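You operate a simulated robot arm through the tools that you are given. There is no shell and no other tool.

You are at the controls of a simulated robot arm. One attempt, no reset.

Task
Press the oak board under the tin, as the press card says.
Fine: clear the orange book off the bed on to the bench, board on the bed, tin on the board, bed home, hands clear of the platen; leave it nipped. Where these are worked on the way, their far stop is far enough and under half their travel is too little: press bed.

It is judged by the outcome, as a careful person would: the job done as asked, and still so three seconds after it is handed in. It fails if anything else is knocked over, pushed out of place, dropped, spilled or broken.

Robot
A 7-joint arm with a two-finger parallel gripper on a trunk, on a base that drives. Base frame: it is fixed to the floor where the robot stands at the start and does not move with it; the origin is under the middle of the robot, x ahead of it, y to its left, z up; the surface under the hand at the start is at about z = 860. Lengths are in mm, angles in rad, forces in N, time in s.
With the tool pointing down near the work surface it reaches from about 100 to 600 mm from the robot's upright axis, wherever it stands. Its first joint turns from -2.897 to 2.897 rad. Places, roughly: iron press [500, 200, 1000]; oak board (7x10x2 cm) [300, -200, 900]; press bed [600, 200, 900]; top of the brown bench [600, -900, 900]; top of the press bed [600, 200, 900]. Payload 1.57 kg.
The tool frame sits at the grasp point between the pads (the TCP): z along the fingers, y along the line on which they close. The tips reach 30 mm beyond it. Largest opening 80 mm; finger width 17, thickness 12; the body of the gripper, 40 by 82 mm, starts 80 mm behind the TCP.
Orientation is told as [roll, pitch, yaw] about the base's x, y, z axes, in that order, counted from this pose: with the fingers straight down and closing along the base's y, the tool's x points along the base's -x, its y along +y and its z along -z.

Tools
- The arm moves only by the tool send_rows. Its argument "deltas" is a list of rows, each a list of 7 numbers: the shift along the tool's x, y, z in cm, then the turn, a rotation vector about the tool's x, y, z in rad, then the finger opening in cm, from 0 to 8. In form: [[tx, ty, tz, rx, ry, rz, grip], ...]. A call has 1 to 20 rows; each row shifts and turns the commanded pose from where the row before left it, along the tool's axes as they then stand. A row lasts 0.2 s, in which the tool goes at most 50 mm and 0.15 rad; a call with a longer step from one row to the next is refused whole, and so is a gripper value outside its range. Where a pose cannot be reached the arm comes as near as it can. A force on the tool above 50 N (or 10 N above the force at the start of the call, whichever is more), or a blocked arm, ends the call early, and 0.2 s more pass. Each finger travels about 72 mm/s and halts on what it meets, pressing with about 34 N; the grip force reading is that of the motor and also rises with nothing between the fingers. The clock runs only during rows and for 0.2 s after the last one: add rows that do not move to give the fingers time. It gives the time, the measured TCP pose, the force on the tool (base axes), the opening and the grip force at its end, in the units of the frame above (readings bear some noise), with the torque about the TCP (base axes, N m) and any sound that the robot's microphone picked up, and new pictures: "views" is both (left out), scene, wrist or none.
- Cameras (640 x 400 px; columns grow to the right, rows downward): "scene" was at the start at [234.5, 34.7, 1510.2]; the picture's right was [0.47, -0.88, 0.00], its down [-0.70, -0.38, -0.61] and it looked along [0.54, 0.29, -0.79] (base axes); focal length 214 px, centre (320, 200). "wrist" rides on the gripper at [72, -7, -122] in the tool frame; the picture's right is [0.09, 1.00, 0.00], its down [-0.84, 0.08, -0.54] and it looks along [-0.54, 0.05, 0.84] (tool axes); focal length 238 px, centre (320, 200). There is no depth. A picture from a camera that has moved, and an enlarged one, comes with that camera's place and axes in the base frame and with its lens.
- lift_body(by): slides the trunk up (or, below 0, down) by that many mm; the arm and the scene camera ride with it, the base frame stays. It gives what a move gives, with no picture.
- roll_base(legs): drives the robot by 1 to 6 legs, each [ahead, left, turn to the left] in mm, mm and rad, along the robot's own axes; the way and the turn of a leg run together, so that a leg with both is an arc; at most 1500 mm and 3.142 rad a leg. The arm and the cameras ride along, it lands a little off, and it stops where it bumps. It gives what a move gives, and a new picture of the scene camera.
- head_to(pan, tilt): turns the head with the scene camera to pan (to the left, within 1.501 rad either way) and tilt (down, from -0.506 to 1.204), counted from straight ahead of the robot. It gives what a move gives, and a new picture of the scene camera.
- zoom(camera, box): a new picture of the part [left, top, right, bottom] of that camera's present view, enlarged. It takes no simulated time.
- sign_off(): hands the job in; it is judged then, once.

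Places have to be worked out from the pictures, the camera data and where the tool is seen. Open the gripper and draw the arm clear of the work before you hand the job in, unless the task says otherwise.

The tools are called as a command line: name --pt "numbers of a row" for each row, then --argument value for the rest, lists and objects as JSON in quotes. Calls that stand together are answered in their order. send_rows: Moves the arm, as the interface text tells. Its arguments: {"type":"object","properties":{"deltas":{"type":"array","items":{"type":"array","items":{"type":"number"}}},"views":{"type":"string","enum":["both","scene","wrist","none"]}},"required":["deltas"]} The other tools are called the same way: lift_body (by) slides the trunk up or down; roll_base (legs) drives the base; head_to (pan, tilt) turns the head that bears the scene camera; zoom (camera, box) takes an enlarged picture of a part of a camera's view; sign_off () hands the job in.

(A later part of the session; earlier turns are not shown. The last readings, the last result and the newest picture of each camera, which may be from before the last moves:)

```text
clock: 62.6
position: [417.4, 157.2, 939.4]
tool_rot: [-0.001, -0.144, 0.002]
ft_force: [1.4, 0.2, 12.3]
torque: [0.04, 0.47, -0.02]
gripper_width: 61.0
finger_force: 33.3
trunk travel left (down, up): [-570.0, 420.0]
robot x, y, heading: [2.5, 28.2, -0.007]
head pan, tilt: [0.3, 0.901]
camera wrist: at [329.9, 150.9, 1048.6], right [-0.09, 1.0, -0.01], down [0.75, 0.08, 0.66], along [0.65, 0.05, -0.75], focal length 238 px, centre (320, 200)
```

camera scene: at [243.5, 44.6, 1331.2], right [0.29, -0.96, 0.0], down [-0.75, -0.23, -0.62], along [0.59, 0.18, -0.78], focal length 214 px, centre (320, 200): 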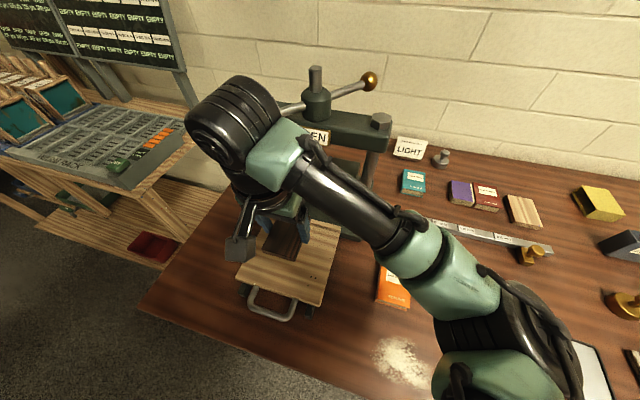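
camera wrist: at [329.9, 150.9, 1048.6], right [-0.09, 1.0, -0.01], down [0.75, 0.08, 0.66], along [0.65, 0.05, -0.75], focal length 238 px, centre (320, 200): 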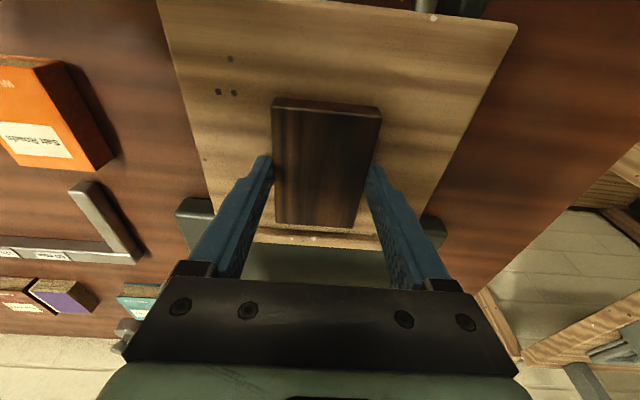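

The board is down on the bed, with 12 N of contact at z=939. I'll release, lift straight up, and move back to the right to view it.

send_rows --pt "0 0 -0.08 0 0 0 6.4" --pt "0 0 0 0 0 0 8" --pt "0 0 0 0 0 0 8" --pt "-0.28 0 -2 0 0 0 8" --pt "-0.56 0 -4 0 0 0 8" --pt "0 -4.5 -1 0 0 0 8" --pt "0 -4.5 0 0 0 0 8" --pt "0 -4.5 0 0 0 0 8" --pt "0 -4.5 0 0 0 0 8" --pt "0 0 0 0 0 0 8"

zoom --camera "scene" --box '[220, 180, 380, 330]'

```text
clock: 64.8
position: [416.4, -22.5, 1012.3]
tool_rot: [-0.002, -0.144, 0.002]
ft_force: [-0.3, 0.1, -0.3]
torque: [-0.01, -0.03, 0.01]
gripper_width: 80.0
finger_force: 0.0
trunk travel left (down, up): [-570.0, 420.0]
robot x, y, heading: [0.2, 27.2, -0.009]
head pan, tilt: [0.3, 0.901]
camera scene: at [243.7, 45.4, 1331.2], right [0.29, -0.96, 0.0], down [-0.75, -0.23, -0.62], along [0.59, 0.18, -0.78], focal length 214 px, centre (320, 200)
camera wrist: at [329.4, -29.3, 1121.4], right [-0.09, 1.0, -0.02], down [0.75, 0.08, 0.65], along [0.65, 0.05, -0.76], focal length 238 px, centre (320, 200)
```

scene: 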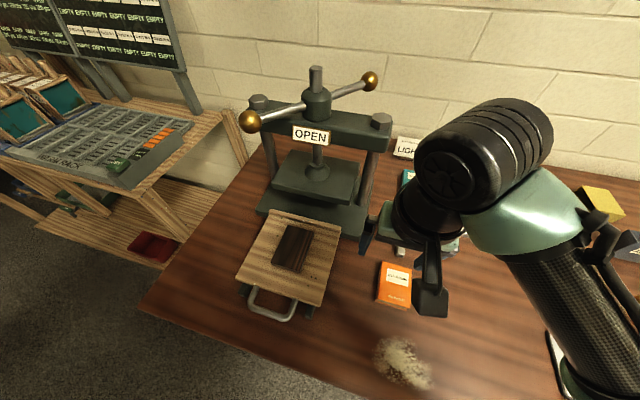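
wrist: 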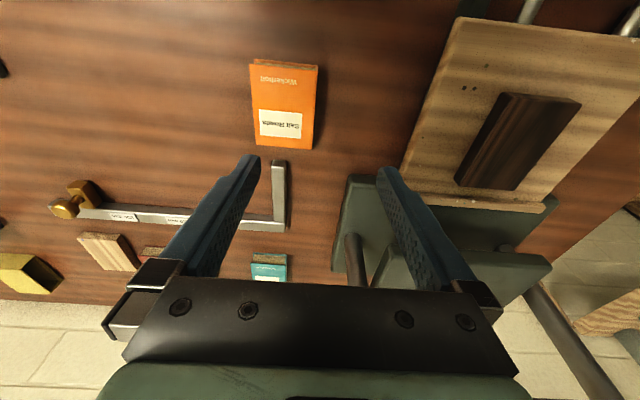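

```text
2.67 times, centred on (300, 255) of scene
camera zoom: at [243.7, 45.4, 1331.2], right [0.29, -0.96, 0.0], down [-0.75, -0.23, -0.62], along [0.59, 0.18, -0.78], focal length 572 px, centre (373, 53)
```

zoom: 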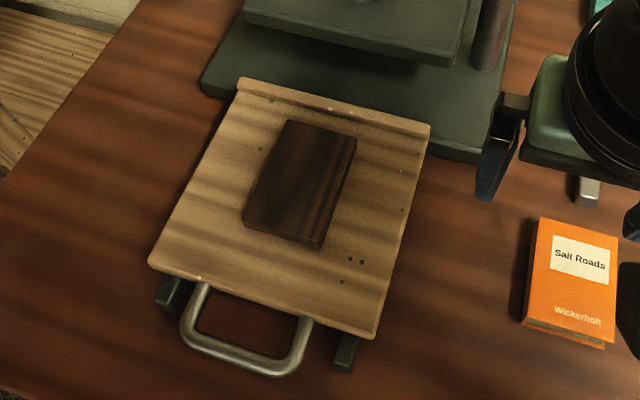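

The board sits square on the bed. Now I'll move over the tin, around [370, -380], to look at it closely.

send_rows --pt "0.9 -4.3 -0.1 0 0 0 8" --pt "0.9 -4.3 -0.1 0 0 0 8" --pt "0.9 -4.3 -0.1 0 0 0 8" --pt "0.9 -4.3 -0.1 0 0 0 8" --pt "0.9 -4.3 -0.1 0 0 0 8" --pt "0.9 -4.3 -0.1 0 0 0 8" --pt "0.7 -4.3 0 0 0 0 8" --pt "0.7 -4.3 0 0 0 0 8" --pt "0 0 0 0 0 0 8"

zoom --camera "wrist" --box '[180, 0, 460, 200]'

```text
clock: 66.8
position: [347.6, -366.1, 1004.7]
tool_rot: [-0.003, -0.142, 0.003]
ft_force: [-0.1, -0.1, -0.3]
torque: [-0.02, -0.01, -0.05]
gripper_width: 79.8
finger_force: 0.0
trunk travel left (down, up): [-570.0, 420.0]
robot x, y, heading: [2.5, 24.5, -0.008]
head pan, tilt: [0.3, 0.901]
camera scene: at [243.6, 45.3, 1331.2], right [0.29, -0.96, 0.0], down [-0.75, -0.23, -0.62], along [0.59, 0.18, -0.78], focal length 214 px, centre (320, 200)
camera wrist: at [260.8, -372.2, 1114.8], right [-0.09, 1.0, -0.02], down [0.75, 0.08, 0.65], along [0.65, 0.05, -0.76], focal length 238 px, centre (320, 200)
```

scene: 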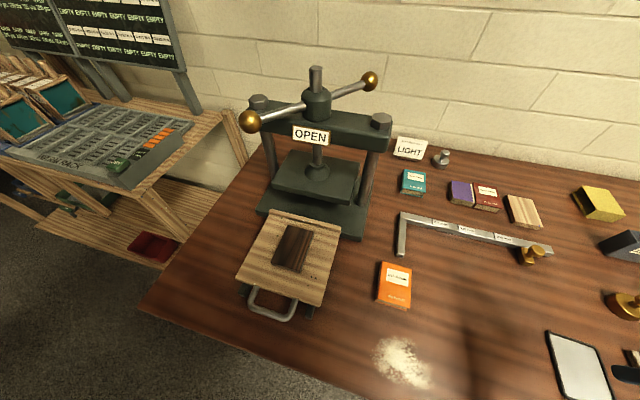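
wrist: 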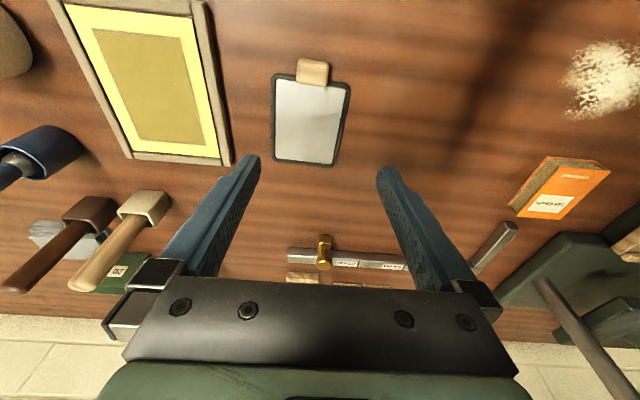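

```text
2.00 times, centred on (320, 100) of wrist
camera zoom: at [260.8, -372.2, 1114.8], right [-0.09, 1.0, -0.02], down [0.75, 0.08, 0.65], along [0.65, 0.05, -0.76], focal length 477 px, centre (320, 400)
```

zoom: 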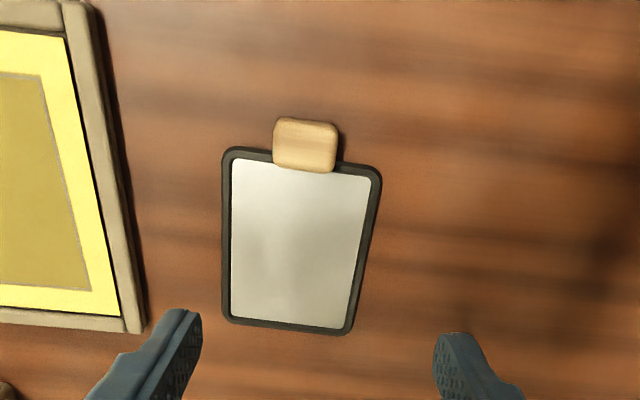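

The tin is about 77 x 96 mm and lies at x 322–418, y -340 to -418. That leaves too little room for the 80 mm opening, so I'll use its wooden tab, about 29 x 22 mm, centred near [315, -377]. I'll bring the hand upright and approach above the tab.

send_rows --pt "0 0 0 0 0.142 0 6" --pt "1.85 -0.55 3.5 0 0 0.02 5.5" --pt "1.85 -0.55 3.5 0 0 0 5.5" --pt "0 0 0 0 0 0 5.5"

zoom --camera "wrist" --box '[200, 40, 440, 240]'

```text
clock: 67.8
position: [310.1, -375.8, 935.5]
tool_rot: [-0.002, -0.001, -0.018]
ft_force: [0.7, 0.3, -0.2]
torque: [-0.03, -0.03, 0.0]
gripper_width: 55.3
finger_force: 0.1
trunk travel left (down, up): [-570.0, 420.0]
robot x, y, heading: [-2.0, 26.1, -0.01]
head pan, tilt: [0.3, 0.901]
camera scene: at [243.6, 45.1, 1331.2], right [0.29, -0.96, 0.0], down [-0.75, -0.23, -0.62], along [0.59, 0.18, -0.78], focal length 214 px, centre (320, 200)
camera wrist: at [239.1, -380.8, 1057.0], right [-0.07, 1.0, 0.0], down [0.84, 0.06, 0.54], along [0.54, 0.04, -0.84], focal length 238 px, centre (320, 200)
```

scene: 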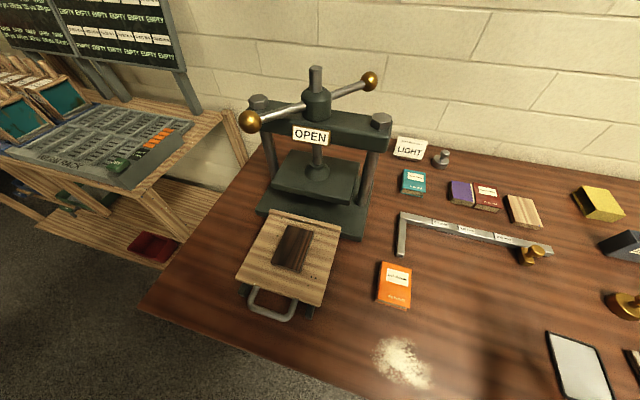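
wrist: 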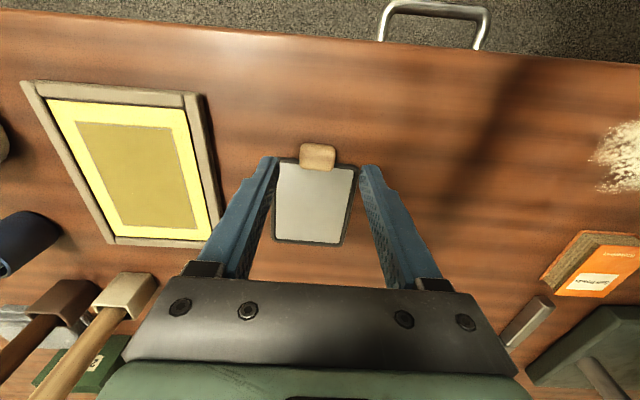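

```text
2.00 times, centred on (320, 140) of wrist
camera zoom: at [239.1, -380.8, 1057.0], right [-0.07, 1.0, 0.0], down [0.84, 0.06, 0.54], along [0.54, 0.04, -0.84], focal length 477 px, centre (320, 320)
```

zoom: 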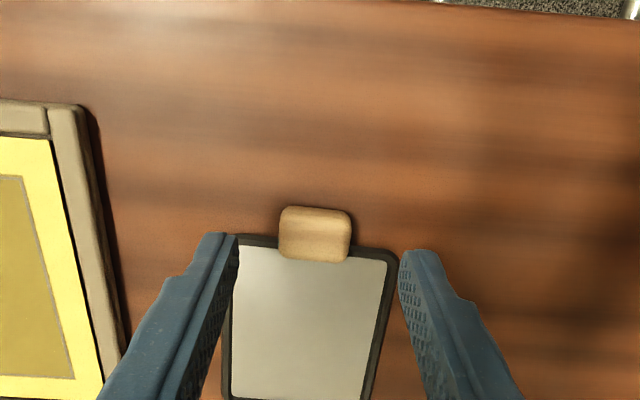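

The tab is at x 307–328, y -391 to -363, and the tin's rim starts at x≈324. I'll centre on the tab with the finger faces just short of the rim, descend to just above the bench, and close.

send_rows --pt "-0.2 -0.12 2 0 0 0 5" --pt "0 0 1.6 0 0 0 5" --pt "0 0 0.7 0 0 0 5" --pt "0 0 0 0 0 0 5" --views "wrist"

zoom --camera "wrist" --box '[220, 100, 420, 250]'

```text
clock: 68.8
position: [312.7, -377.5, 893.5]
tool_rot: [-0.002, 0.0, -0.02]
ft_force: [1.1, 0.2, 0.0]
torque: [0.0, -0.01, -0.03]
gripper_width: 49.8
finger_force: 0.2
trunk travel left (down, up): [-570.0, 420.0]
robot x, y, heading: [4.1, 23.3, -0.009]
head pan, tilt: [0.3, 0.901]
camera wrist: at [241.8, -382.9, 1014.7], right [-0.07, 1.0, 0.0], down [0.84, 0.06, 0.54], along [0.54, 0.04, -0.84], focal length 238 px, centre (320, 200)
```

wrist: 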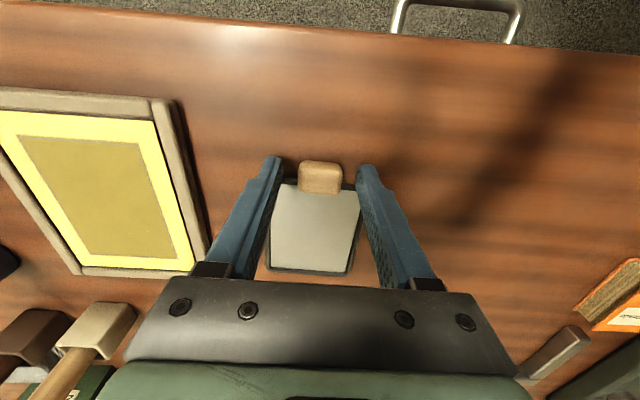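

```text
2.67 times, centred on (320, 175) of wrist
camera zoom: at [241.8, -382.9, 1014.7], right [-0.07, 1.0, 0.0], down [0.84, 0.06, 0.54], along [0.54, 0.04, -0.84], focal length 636 px, centre (320, 267)
```

zoom: 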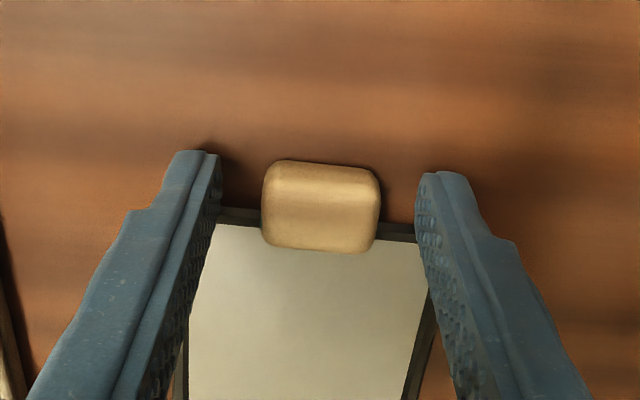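

The fingers straddle the tab evenly. I'll close.

send_rows --pt "0 0 0 0 0 0 4" --pt "0 0 0 0 0 0 3" --pt "0 0 0 0 0 0 2.2" --pt "0 0 0 0 0 0 1.5" --pt "0 0 0 0 0 0 1.5" --views "wrist"

zoom --camera "wrist" --box '[220, 100, 420, 250]'

```text
clock: 70.0
position: [312.2, -378.3, 893.6]
tool_rot: [-0.001, 0.001, -0.019]
ft_force: [0.3, -0.6, 0.7]
torque: [0.05, -0.06, 0.0]
gripper_width: 29.2
finger_force: 33.6
trunk travel left (down, up): [-570.0, 420.0]
robot x, y, heading: [2.6, 26.8, -0.009]
head pan, tilt: [0.3, 0.901]
camera wrist: at [241.8, -382.9, 1014.7], right [-0.07, 1.0, 0.0], down [0.84, 0.06, 0.54], along [0.54, 0.04, -0.84], focal length 238 px, centre (320, 200)
```

wrist: 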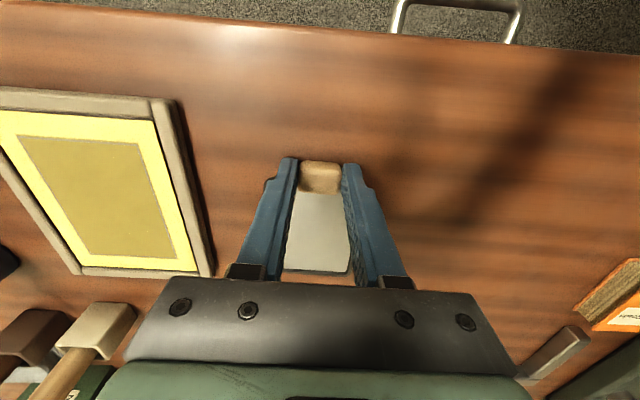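

```text
2.67 times, centred on (320, 175) of wrist
camera zoom: at [241.8, -382.9, 1014.7], right [-0.07, 1.0, 0.0], down [0.84, 0.06, 0.54], along [0.54, 0.04, -0.84], focal length 636 px, centre (320, 267)
```

zoom: 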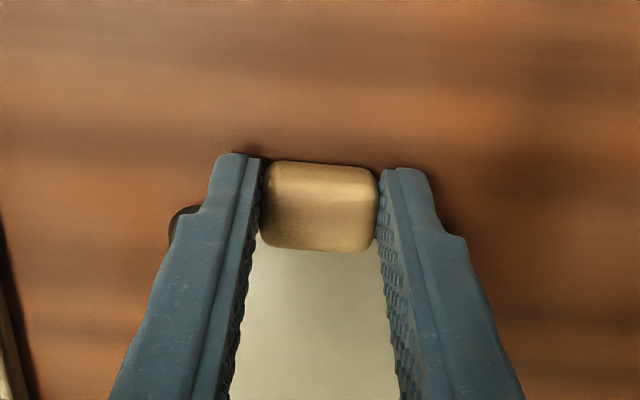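

The tab is gripped at 29 mm. I'll lift gently a few cm and check that the tin stays level.

send_rows --pt "0 0 -0.5 0 0 0 1.5" --pt "0 0 -1 0 0 0 1.5" --pt "0 0 -1.5 0 0 0 1.5" --pt "0 0 -1.5 0 0 0 1.5" --pt "0 0 0 0 0 0 1.5"

zoom --camera "wrist" --box '[200, 100, 440, 290]'

zoom --camera "scene" --box '[500, 290, 640, 400]'

```text
clock: 71.2
position: [313.6, -376.7, 937.9]
tool_rot: [-0.001, 0.001, -0.019]
ft_force: [0.4, 0.6, -1.0]
torque: [-0.02, 0.03, 0.0]
gripper_width: 28.9
finger_force: 34.2
trunk travel left (down, up): [-570.0, 420.0]
robot x, y, heading: [3.1, 22.8, -0.006]
head pan, tilt: [0.3, 0.901]
camera scene: at [243.7, 45.0, 1331.2], right [0.29, -0.96, 0.0], down [-0.75, -0.23, -0.62], along [0.59, 0.18, -0.78], focal length 214 px, centre (320, 200)
camera wrist: at [242.4, -382.4, 1058.8], right [-0.07, 1.0, 0.0], down [0.84, 0.06, 0.54], along [0.54, 0.04, -0.84], focal length 238 px, centre (320, 200)
```

scene: 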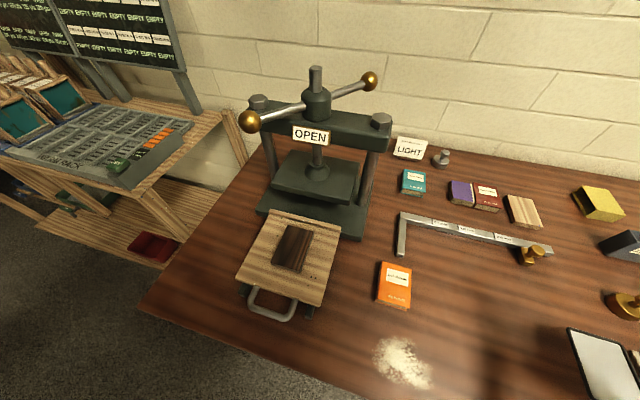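
wrist: 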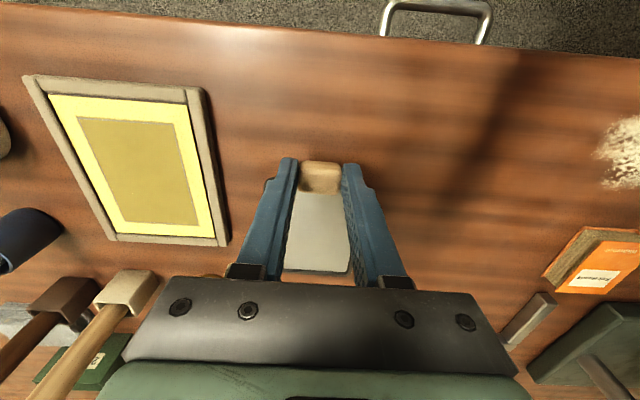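

```text
2.11 times, centred on (320, 195) of wrist
camera zoom: at [242.4, -382.4, 1058.8], right [-0.07, 1.0, 0.0], down [0.84, 0.06, 0.54], along [0.54, 0.04, -0.84], focal length 502 px, centre (320, 210)
```

zoom: 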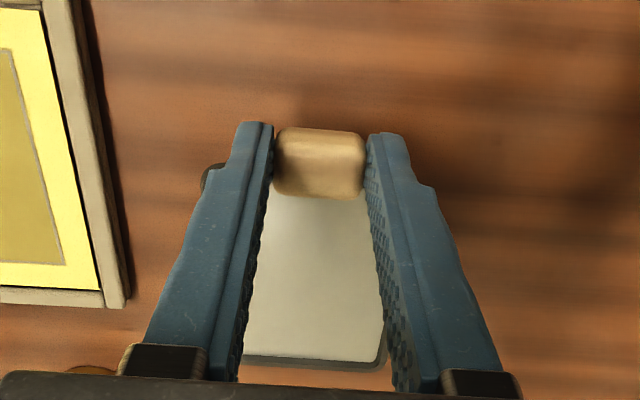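

```text
3.64 times, centred on (570, 345) of scene
camera zoom: at [243.7, 45.0, 1331.2], right [0.29, -0.96, 0.0], down [-0.75, -0.23, -0.62], along [0.59, 0.18, -0.78], focal length 780 px, centre (-589, -327)
```

zoom: 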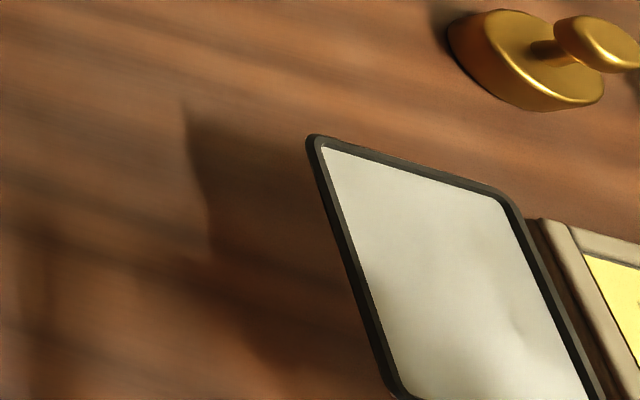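

The tin is held level by its tab. I'll raise it, square the yaw, and carry it over to the board on the bed.

send_rows --pt "0 0 -2.5 0 0 0 1.5" --pt "0 0 -3 0 0 0 1.5" --pt "0 0 -2.5 0 0 -0.02 1.5" --pt "-0.2 2.5 0 0 0 0 1.5" --pt "-0.3 4 0 0 0 0 1.5" --pt "-0.35 4.2 0 0 0 0 1.5" --pt "-0.35 4.2 0 0 0 0 1.5" --pt "-0.35 4.2 0 0 0 0 1.5" --pt "-0.35 4.2 0 0 0 0 1.5" --pt "-0.35 4.2 0 0 0 0 1.5" --pt "-0.35 4.2 0 0 0 0 1.5" --pt "-0.35 4.2 0 0 0 0 1.5" --pt "-0.35 4.2 0 0 0 0 1.5" --pt "-0.35 4.2 0 0 0 0 1.5" --pt "-0.35 4.2 0 0 0 0 1.5" --pt "-0.3 3.2 0 0 0 0 1.5" --pt "-0.2 1.8 0 0 0 0 1.5" --pt "0 0 0 0 0 0 1.5"

zoom --camera "wrist" --box '[200, 60, 440, 290]'

```text
clock: 75.0
position: [357.7, 155.9, 1015.5]
tool_rot: [-0.001, 0.001, -0.001]
ft_force: [0.6, 0.6, -0.5]
torque: [0.02, 0.0, 0.02]
gripper_width: 29.1
finger_force: 34.0
trunk travel left (down, up): [-570.0, 420.0]
robot x, y, heading: [-0.5, 25.4, -0.012]
head pan, tilt: [0.3, 0.901]
camera scene: at [243.6, 44.9, 1331.2], right [0.29, -0.96, 0.0], down [-0.75, -0.23, -0.62], along [0.59, 0.18, -0.78], focal length 214 px, centre (320, 200)
camera wrist: at [287.1, 149.5, 1136.5], right [-0.09, 1.0, 0.0], down [0.84, 0.08, 0.54], along [0.54, 0.05, -0.84], focal length 238 px, centre (320, 200)
```

scene: 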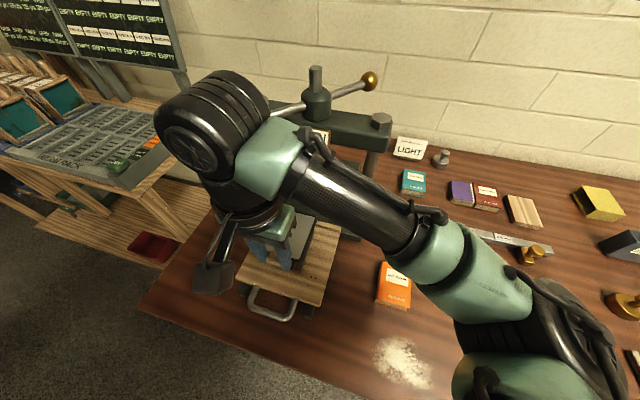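
wrist: 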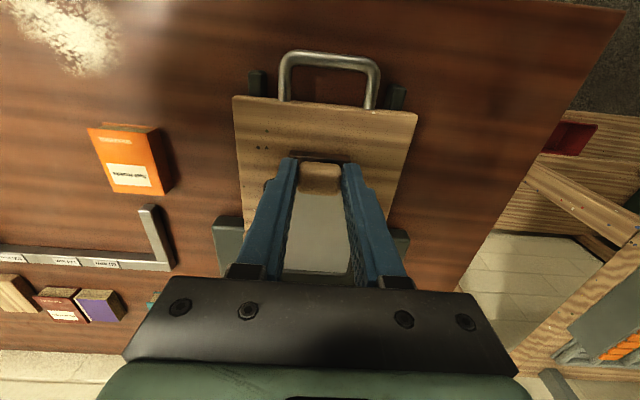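

```text
1.74 times, centred on (320, 175) of wrist
camera zoom: at [287.1, 149.5, 1136.5], right [-0.09, 1.0, 0.0], down [0.84, 0.08, 0.54], along [0.54, 0.05, -0.84], focal length 414 px, centre (320, 244)
```

zoom: 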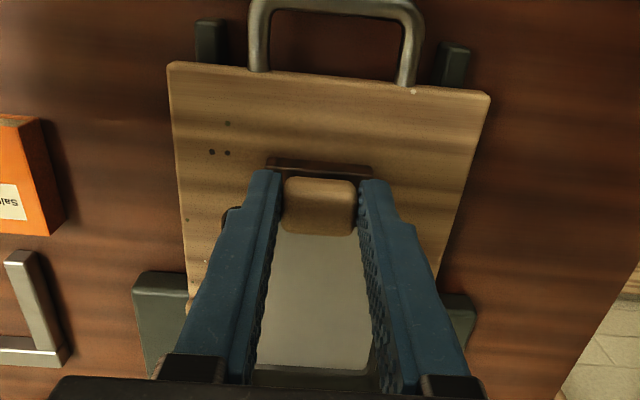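

The tin is centred over the board. I'll lower it, then creep down to contact at about z=959.

send_rows --pt "0 0.1 2 0 0 0 1.5" --pt "0 0.1 2 0 0 0 1.5" --pt "0 0 0.8 0 0 0 1.5" --pt "0 0 0 0 0 0 1.5" --views "none"

send_rows --pt "0 0 0.2 0 0 0 1.5" --pt "0 0 0.1 0 0 0 1.5" --pt "0 0 0 0 0 0 1.5" --views "wrist"

```text
clock: 76.0
position: [358.0, 159.7, 968.8]
tool_rot: [0.0, 0.002, 0.002]
ft_force: [0.0, -1.1, -0.4]
torque: [-0.01, 0.01, -0.03]
gripper_width: 29.2
finger_force: 34.5
trunk travel left (down, up): [-570.0, 420.0]
robot x, y, heading: [2.9, 28.4, -0.007]
head pan, tilt: [0.3, 0.901]
```

```text
clock: 76.8
position: [358.4, 160.2, 966.2]
tool_rot: [-0.002, 0.0, 0.002]
ft_force: [0.0, 0.5, -0.9]
torque: [-0.01, -0.02, 0.02]
gripper_width: 29.0
finger_force: 33.8
trunk travel left (down, up): [-570.0, 420.0]
robot x, y, heading: [-0.0, 24.8, -0.009]
head pan, tilt: [0.3, 0.901]
camera wrist: at [287.2, 152.8, 1087.1], right [-0.09, 1.0, 0.0], down [0.84, 0.08, 0.54], along [0.54, 0.05, -0.84], focal length 238 px, centre (320, 200)
```

wrist: 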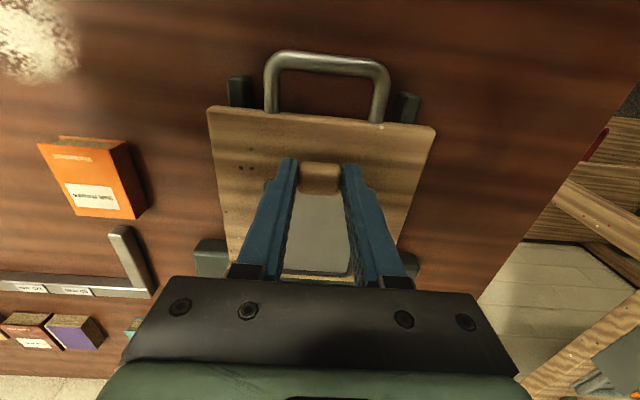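

send_rows --pt "0 0 0.2 0 0 0 1.5" --pt "0 0 0 0 0 0 1.5" --views "none"

send_rows --pt "0 0 0.2 0 0 0 1.5" --pt "0 0 0 0 0 0 1.5" --views "none"

send_rows --pt "0 0 0.15 0 0 0 1.5" --pt "0 0 0 0 0 0 1.5" --views "none"

```text
clock: 77.4
position: [357.8, 159.0, 964.2]
tool_rot: [-0.002, 0.001, 0.002]
ft_force: [0.2, -0.7, -0.8]
torque: [0.01, 0.06, -0.02]
gripper_width: 29.0
finger_force: 33.8
trunk travel left (down, up): [-570.0, 420.0]
robot x, y, heading: [2.8, 24.8, -0.007]
head pan, tilt: [0.3, 0.901]
```

```text
clock: 78.0
position: [357.1, 159.8, 962.8]
tool_rot: [-0.002, 0.002, 0.001]
ft_force: [-0.2, -0.7, -0.7]
torque: [-0.02, 0.03, -0.01]
gripper_width: 29.0
finger_force: 34.1
trunk travel left (down, up): [-570.0, 420.0]
robot x, y, heading: [5.0, 26.0, -0.006]
head pan, tilt: [0.3, 0.901]
```

```text
clock: 78.6
position: [357.5, 159.5, 961.6]
tool_rot: [-0.002, -0.001, 0.003]
ft_force: [0.2, 0.4, -1.3]
torque: [0.0, 0.05, 0.01]
gripper_width: 29.1
finger_force: 34.0
trunk travel left (down, up): [-570.0, 420.0]
robot x, y, heading: [2.3, 22.9, -0.006]
head pan, tilt: [0.3, 0.901]
```

There is still no contact, so I'll continue in fine steps.

send_rows --pt "0 0 0.13 0 0 0 1.5" --pt "0 0 0 0 0 0 1.5" --views "none"

send_rows --pt "0 0 0.13 0 0 0 1.5" --pt "0 0 0 0 0 0 1.5" --views "none"

send_rows --pt "0 0 0.1 0 0 0 1.5" --pt "0 0 0 0 0 0 1.5" --views "wrist"

```text
clock: 79.2
position: [357.3, 158.3, 959.3]
tool_rot: [-0.002, 0.0, 0.001]
ft_force: [0.3, 1.2, -1.6]
torque: [-0.01, 0.05, 0.04]
gripper_width: 29.2
finger_force: 33.7
trunk travel left (down, up): [-570.0, 420.0]
robot x, y, heading: [3.7, 27.0, -0.007]
head pan, tilt: [0.3, 0.901]
```

```text
clock: 79.8
position: [357.6, 159.9, 958.4]
tool_rot: [-0.002, 0.002, 0.003]
ft_force: [0.0, -0.4, -0.2]
torque: [0.01, 0.04, 0.05]
gripper_width: 29.0
finger_force: 33.4
trunk travel left (down, up): [-570.0, 420.0]
robot x, y, heading: [3.3, 30.4, -0.008]
head pan, tilt: [0.3, 0.901]
```

```text
clock: 80.4
position: [357.1, 159.9, 957.9]
tool_rot: [-0.001, -0.001, 0.001]
ft_force: [-0.7, -0.2, -0.7]
torque: [-0.04, 0.03, -0.01]
gripper_width: 29.1
finger_force: 34.1
trunk travel left (down, up): [-570.0, 420.0]
robot x, y, heading: [2.4, 26.9, -0.009]
head pan, tilt: [0.3, 0.901]
camera wrist: at [287.1, 153.5, 1078.7], right [-0.09, 1.0, 0.0], down [0.84, 0.08, 0.54], along [0.54, 0.05, -0.84], focal length 238 px, centre (320, 200)
```

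wrist: 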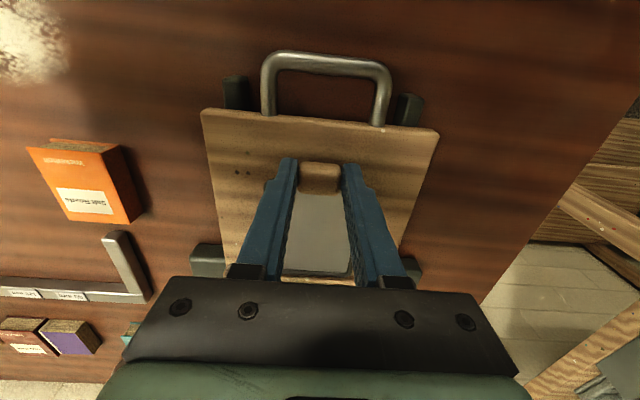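

There is no contact yet, so the board is a bit thinner than 20 mm. I'll keep stepping down.

send_rows --pt "0 0 0.15 0 0 0 1.5" --pt "0 0 0 0 0 0 1.5" --views "none"

send_rows --pt "0 0 0.15 0 0 0 1.5" --pt "0 0 0 0 0 0 1.5" --views "none"

send_rows --pt "0 0 0.15 0 0 0 1.5" --pt "0 0 0 0 0 0 1.5" --views "none"

```text
clock: 81.0
position: [358.3, 159.6, 955.2]
tool_rot: [-0.002, 0.003, 0.0]
ft_force: [0.1, 0.9, -1.3]
torque: [0.0, 0.07, 0.0]
gripper_width: 29.1
finger_force: 34.0
trunk travel left (down, up): [-570.0, 420.0]
robot x, y, heading: [1.0, 21.5, -0.006]
head pan, tilt: [0.3, 0.901]
```

```text
clock: 81.6
position: [358.3, 160.2, 955.7]
tool_rot: [-0.004, -0.002, 0.002]
ft_force: [1.1, 0.9, 7.1]
torque: [0.03, -0.32, 0.02]
gripper_width: 29.1
finger_force: 33.9
trunk travel left (down, up): [-570.0, 420.0]
robot x, y, heading: [8.8, 24.5, -0.009]
head pan, tilt: [0.3, 0.901]
```

```text
clock: 82.2
position: [356.9, 160.4, 955.4]
tool_rot: [0.0, -0.004, 0.003]
ft_force: [1.6, 2.1, 21.6]
torque: [0.03, -0.65, 0.06]
gripper_width: 29.0
finger_force: 34.2
trunk travel left (down, up): [-570.0, 420.0]
robot x, y, heading: [-0.4, 28.4, -0.007]
head pan, tilt: [0.3, 0.901]
```

Contact is at z≈955.5. I'll ease back 1.5 mm, open gently, and lift straight up.

send_rows --pt "0 0 -0.2 0 0 0 1.5" --pt "0 0 0 0 0 0 2.6" --pt "0 0 0 0 0 0 3.4" --pt "0 0 0 0 0 0 4.5" --pt "0 0 0 0 0 0 5" --pt "0 0 -2 0 0 0 5" --pt "0 0 -4 0 0 0 5" --pt "0 0 0 0 0 0 5"

zoom --camera "wrist" --box '[200, 60, 440, 290]'

```text
clock: 84.0
position: [359.1, 156.4, 1014.2]
tool_rot: [-0.002, 0.001, 0.001]
ft_force: [0.2, -0.1, 0.1]
torque: [0.03, 0.01, 0.0]
gripper_width: 49.9
finger_force: 0.0
trunk travel left (down, up): [-570.0, 420.0]
robot x, y, heading: [4.4, 24.5, -0.011]
head pan, tilt: [0.3, 0.901]
camera scene: at [243.7, 45.1, 1331.2], right [0.29, -0.96, 0.0], down [-0.75, -0.23, -0.62], along [0.59, 0.18, -0.78], focal length 214 px, centre (320, 200)
camera wrist: at [288.1, 150.0, 1135.9], right [-0.09, 1.0, 0.0], down [0.84, 0.08, 0.54], along [0.54, 0.05, -0.84], focal length 238 px, centre (320, 200)
```

scene: 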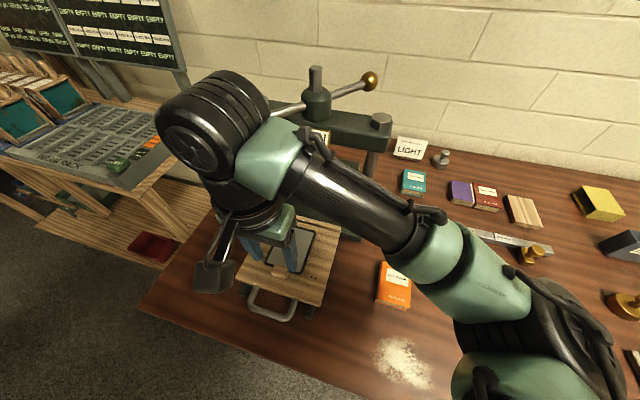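
wrist: 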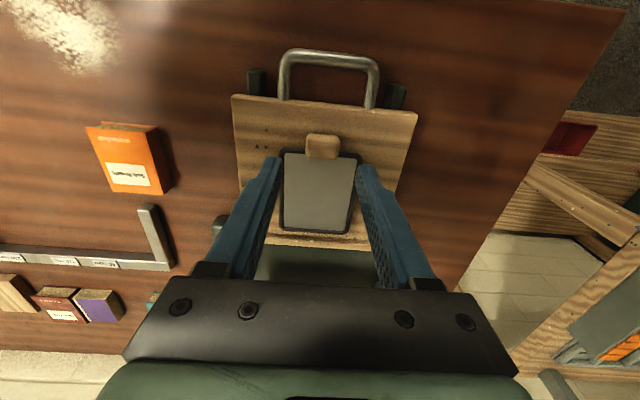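

```text
1.74 times, centred on (320, 175) of wrist
camera zoom: at [288.1, 150.0, 1135.9], right [-0.09, 1.0, 0.0], down [0.84, 0.08, 0.54], along [0.54, 0.05, -0.84], focal length 414 px, centre (320, 244)
```

zoom: 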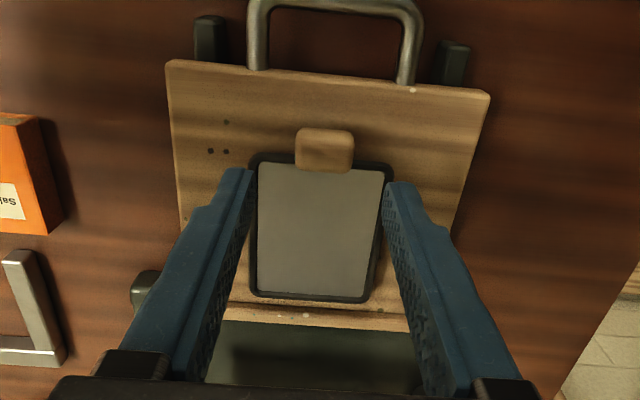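

The tin covers the board and sits centred on it. Before pushing the bed home I'll raise the trunk 100 mm, so the head is well clear when the hand comes back in front of the handle.

lift_body --by 100

send_rows --pt "1 0 2 0 0 0 3" --pt "3 0 2 0 0 0 1" --pt "3.4 0 2 0 0 0 0" --pt "2.5 0 2.5 0 0 0 0" --pt "0 0 0 0 0 0 0"

```text
clock: 85.3
position: [358.4, 156.4, 1113.9]
tool_rot: [-0.001, -0.001, 0.001]
ft_force: [-0.2, 0.0, 0.6]
torque: [-0.01, -0.02, 0.01]
gripper_width: 50.0
finger_force: 0.1
trunk travel left (down, up): [-670.0, 320.0]
robot x, y, heading: [4.7, 26.6, -0.009]
head pan, tilt: [0.3, 0.901]
```

```text
clock: 86.5
position: [260.7, 153.6, 1028.9]
tool_rot: [-0.002, 0.002, 0.002]
ft_force: [0.0, 0.7, -0.1]
torque: [-0.03, 0.01, -0.01]
gripper_width: 0.0
finger_force: 20.6
trunk travel left (down, up): [-670.0, 320.0]
robot x, y, heading: [2.8, 24.0, -0.003]
head pan, tilt: [0.3, 0.901]
camera scene: at [243.8, 45.1, 1431.2], right [0.29, -0.96, 0.0], down [-0.75, -0.23, -0.62], along [0.59, 0.18, -0.78], focal length 214 px, centre (320, 200)
camera wrist: at [190.5, 148.2, 1150.8], right [-0.09, 1.0, 0.0], down [0.84, 0.08, 0.54], along [0.54, 0.05, -0.84], focal length 238 px, centre (320, 200)
```

scene: 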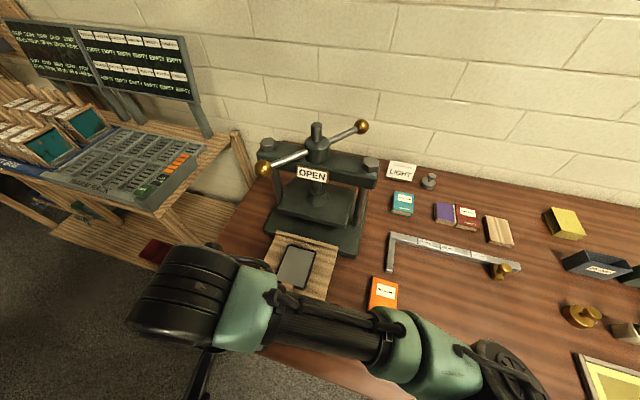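
wrist: 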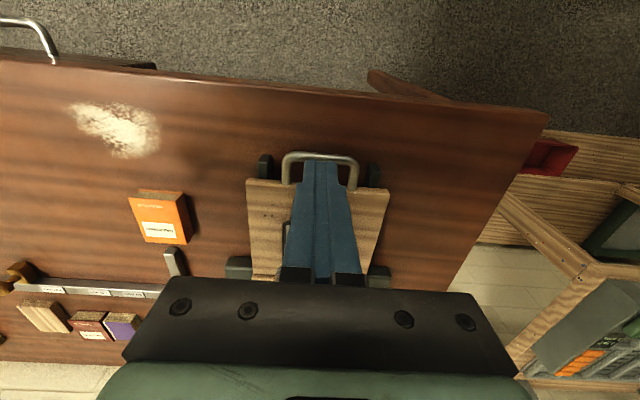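

The bar is at x≈295. I'll descend in front of it at x≈262 to z≈912.

send_rows --pt "0 0 3 0 0 0 0" --pt "0 0.2 3 0 0 0 0" --pt "0 0.2 3 0 0 0 0" --pt "0 0 2.6 0 0 0 0" --pt "0 0 0 0 0 0 0" --views "wrist"

```text
clock: 87.8
position: [259.8, 162.4, 913.1]
tool_rot: [-0.001, -0.001, 0.003]
ft_force: [-0.4, 0.6, 0.4]
torque: [0.03, 0.01, 0.01]
gripper_width: 0.1
finger_force: 21.3
trunk travel left (down, up): [-670.0, 320.0]
robot x, y, heading: [-1.0, 22.4, -0.004]
head pan, tilt: [0.3, 0.901]
camera wrist: at [189.2, 154.8, 1033.7], right [-0.09, 1.0, 0.0], down [0.84, 0.08, 0.54], along [0.54, 0.05, -0.84], focal length 238 px, centre (320, 200)
```

wrist: 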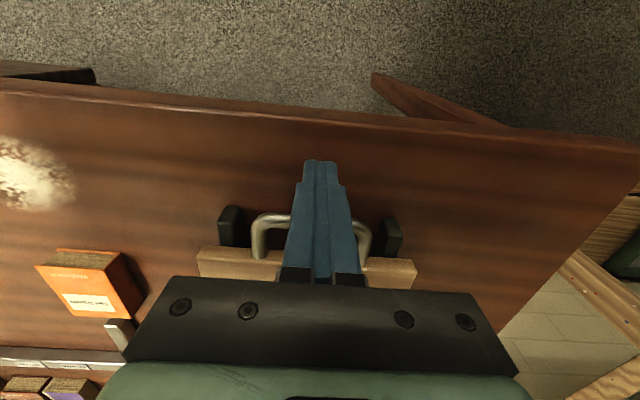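

I'm in front of the bar. I'll push forward slowly, leaning the hand back gradually.

send_rows --pt "-0.8 -0.2 0 0 0 0 0" --pt "-0.8 0 0 0 -0.05 0 0" --pt "-0.7 0 0.035 0 -0.05 0 0" --pt "-0.6 0 0.06 0 -0.05 0 0" --pt "-0.6 0 0.09 0 -0.05 0 0" --pt "-0.6 0 0.12 0 0 0 0" --pt "-0.6 0 0.12 0 0 0 0" --pt "0 0 0 0 0 0 0"

```text
clock: 89.5
position: [306.0, 158.5, 913.6]
tool_rot: [-0.002, -0.199, 0.002]
ft_force: [-0.4, -0.3, 0.1]
torque: [-0.01, -0.05, 0.0]
gripper_width: 0.1
finger_force: 21.4
trunk travel left (down, up): [-670.0, 320.0]
robot x, y, heading: [0.5, 26.8, -0.007]
head pan, tilt: [0.3, 0.901]
camera scene: at [243.5, 45.1, 1431.2], right [0.29, -0.96, 0.0], down [-0.75, -0.23, -0.62], along [0.59, 0.18, -0.78], focal length 214 px, centre (320, 200)
camera wrist: at [212.8, 151.2, 1016.8], right [-0.09, 1.0, -0.02], down [0.71, 0.08, 0.7], along [0.7, 0.05, -0.72], focal length 238 px, centre (320, 200)
```

scene: 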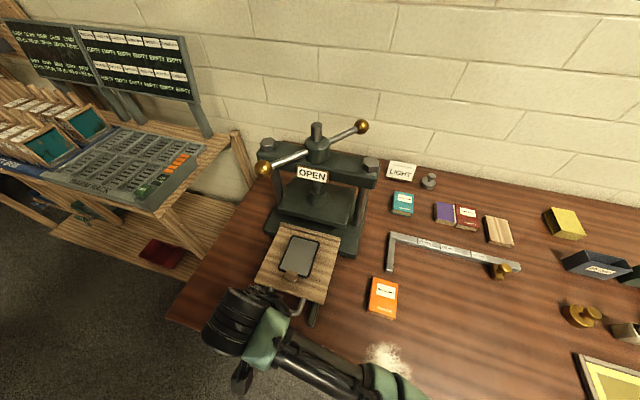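
wrist: 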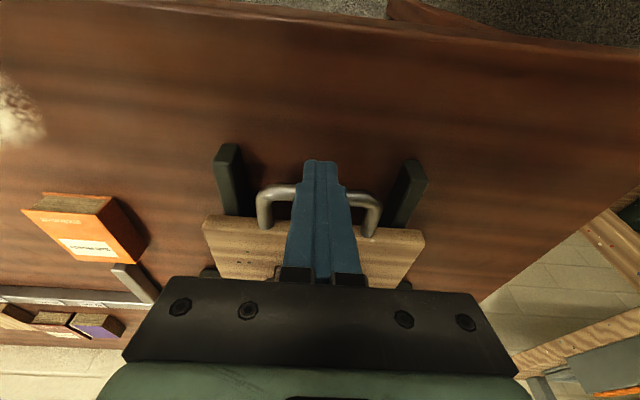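

The bed is moving smoothly with the stack undisturbed. I'll continue.

send_rows --pt "-0.78 0 0.16 0 -0.05 0 0" --pt "-0.775 0 0.2 0 -0.05 0 0" --pt "-0.765 0 0.24 0 -0.05 0 0" --pt "-0.75 0 0.27 0 -0.05 0 0" --pt "-0.735 0 0.31 0 0 0 0" --pt "-0.735 0 0.31 0 0 0 0" --pt "-0.735 0 0.31 0 0 0 0" --pt "0 0 0 0 0 0 0"

zoom --camera "scene" --box '[230, 140, 400, 300]'

zoom --camera "wrist" --box '[180, 150, 460, 300]'

```text
clock: 91.3
position: [363.0, 157.5, 913.8]
tool_rot: [-0.003, -0.399, -0.001]
ft_force: [-0.7, -0.4, -0.1]
torque: [0.01, -0.01, -0.03]
gripper_width: 0.2
finger_force: 21.1
trunk travel left (down, up): [-670.0, 320.0]
robot x, y, heading: [2.1, 28.4, -0.009]
head pan, tilt: [0.3, 0.901]
camera scene: at [243.6, 45.0, 1431.2], right [0.29, -0.96, 0.0], down [-0.75, -0.23, -0.62], along [0.59, 0.18, -0.78], focal length 214 px, centre (320, 200)
camera wrist: at [250.5, 151.9, 997.0], right [-0.09, 1.0, -0.04], down [0.56, 0.08, 0.82], along [0.82, 0.05, -0.56], focal length 238 px, centre (320, 200)
```

scene: 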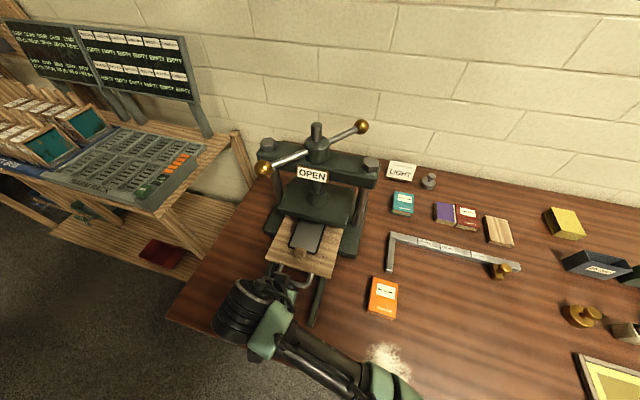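
wrist: 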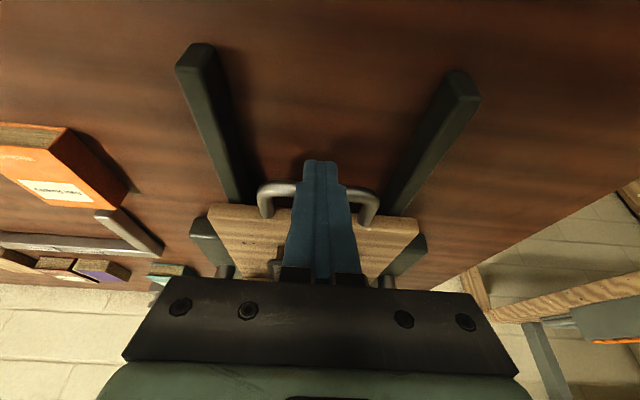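

```text
2.50 times, centred on (315, 220) of scene
camera zoom: at [243.6, 45.0, 1431.2], right [0.29, -0.96, 0.0], down [-0.75, -0.23, -0.62], along [0.59, 0.18, -0.78], focal length 536 px, centre (332, 150)
```

zoom: 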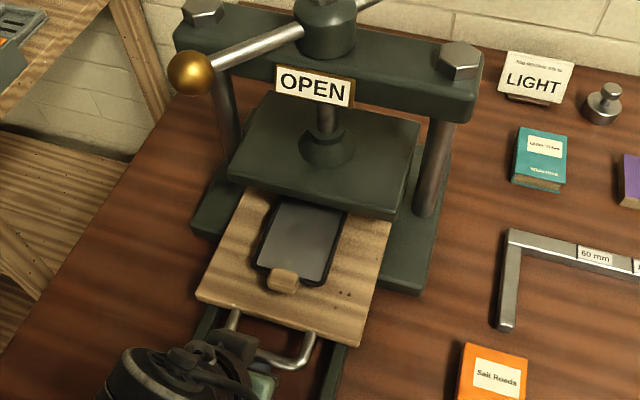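

```text
2.29 times, centred on (320, 225) of wrist
camera zoom: at [250.5, 151.9, 997.0], right [-0.09, 1.0, -0.04], down [0.56, 0.08, 0.82], along [0.82, 0.05, -0.56], focal length 545 px, centre (320, 143)
```

zoom: 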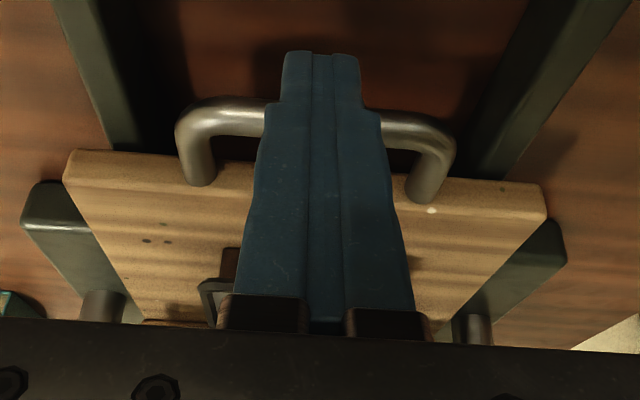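

The tin's back edge has gone under the platen with no force change. I'll continue slowly, watching the force.

send_rows --pt "-0.65 0 0.275 0 0 0 0" --pt "-0.65 0 0.275 0 0 0 0" --pt "-0.65 0 0.275 0 0 0 0" --pt "-0.65 0 0.275 0 0 0 0" --pt "-0.65 0 0.275 0 0 0 0" --pt "-0.65 0 0.275 0 0 0 0" --pt "0 0 0 0 0 0 0" --views "scene"

zoom --camera "scene" --box '[230, 140, 400, 300]'

```text
clock: 93.0
position: [405.9, 157.6, 912.7]
tool_rot: [-0.001, -0.399, 0.001]
ft_force: [0.4, 0.2, 0.7]
torque: [-0.01, 0.04, 0.02]
gripper_width: 0.0
finger_force: 21.4
trunk travel left (down, up): [-670.0, 320.0]
robot x, y, heading: [1.4, 25.4, -0.009]
head pan, tilt: [0.3, 0.901]
camera scene: at [243.6, 45.0, 1431.2], right [0.29, -0.96, 0.0], down [-0.75, -0.23, -0.62], along [0.59, 0.18, -0.78], focal length 214 px, centre (320, 200)
```

scene: 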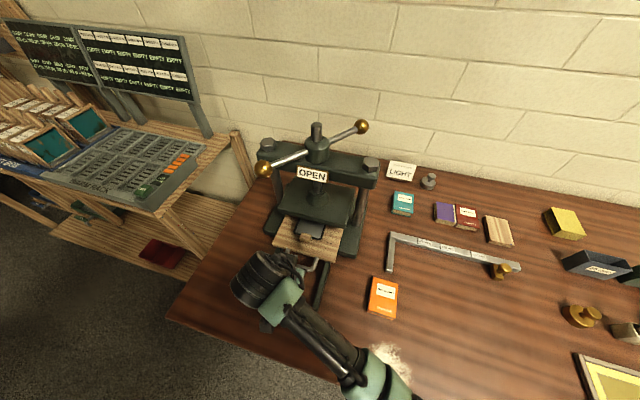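

```text
2.50 times, centred on (315, 220) of scene
camera zoom: at [243.6, 45.0, 1431.2], right [0.29, -0.96, 0.0], down [-0.75, -0.23, -0.62], along [0.59, 0.18, -0.78], focal length 536 px, centre (332, 150)
```

zoom: 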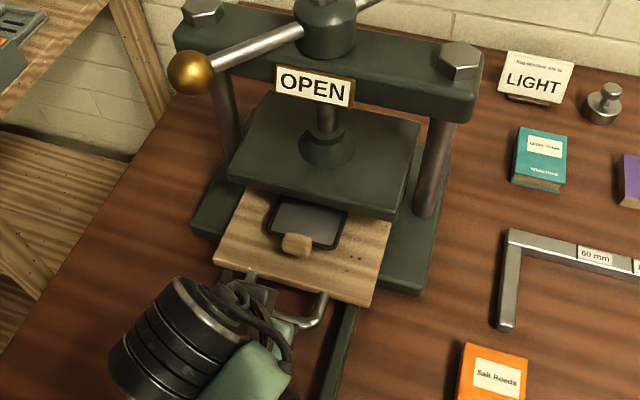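

There is still no resistance. I'll do the remaining 55 mm in two careful parts, watching the tab pass the platen's front edge.

send_rows --pt "-0.5 0 0.21 0 0 0 0" --pt "-0.5 0 0.21 0 0 0 0" --pt "-0.5 0 0.21 0 0 0 0" --pt "-0.5 0 0.21 0 0 0 0" --pt "-0.5 0 0.21 0 0 0 0" --pt "-0.5 0 0.21 0 0 0 0" --pt "0 0 0 0 0 0 0"

zoom --camera "scene" --box '[230, 140, 400, 300]'

```text
clock: 94.5
position: [438.2, 157.4, 913.0]
tool_rot: [-0.005, -0.398, 0.001]
ft_force: [-0.3, -0.6, -0.6]
torque: [-0.03, 0.01, 0.03]
gripper_width: 0.0
finger_force: 21.3
trunk travel left (down, up): [-670.0, 320.0]
robot x, y, heading: [1.2, 22.7, -0.007]
head pan, tilt: [0.3, 0.901]
camera scene: at [243.6, 45.1, 1431.2], right [0.29, -0.96, 0.0], down [-0.75, -0.23, -0.62], along [0.59, 0.18, -0.78], focal length 214 px, centre (320, 200)
camera wrist: at [325.9, 151.3, 996.5], right [-0.09, 1.0, -0.04], down [0.56, 0.08, 0.82], along [0.82, 0.05, -0.56], focal length 238 px, centre (320, 200)
```

scene: 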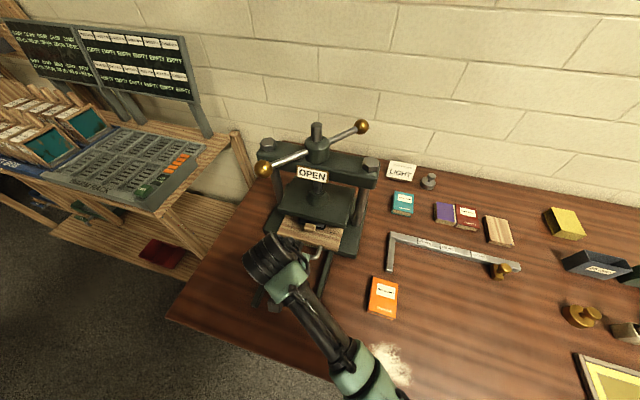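
wrist: 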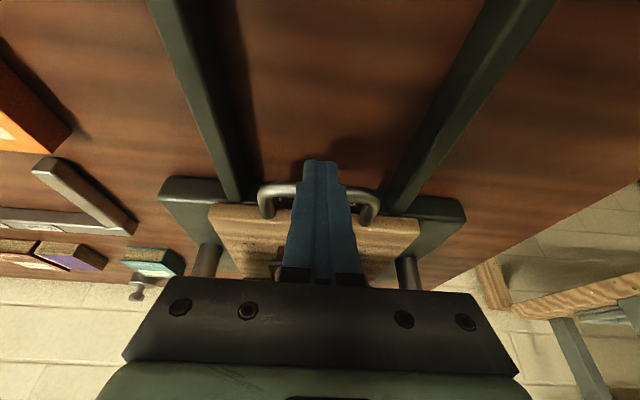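

```text
2.50 times, centred on (315, 220) of scene
camera zoom: at [243.6, 45.1, 1431.2], right [0.29, -0.96, 0.0], down [-0.75, -0.23, -0.62], along [0.59, 0.18, -0.78], focal length 536 px, centre (332, 150)
```

zoom: 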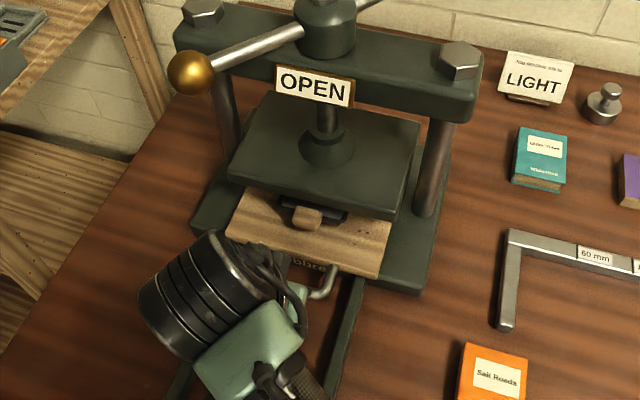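

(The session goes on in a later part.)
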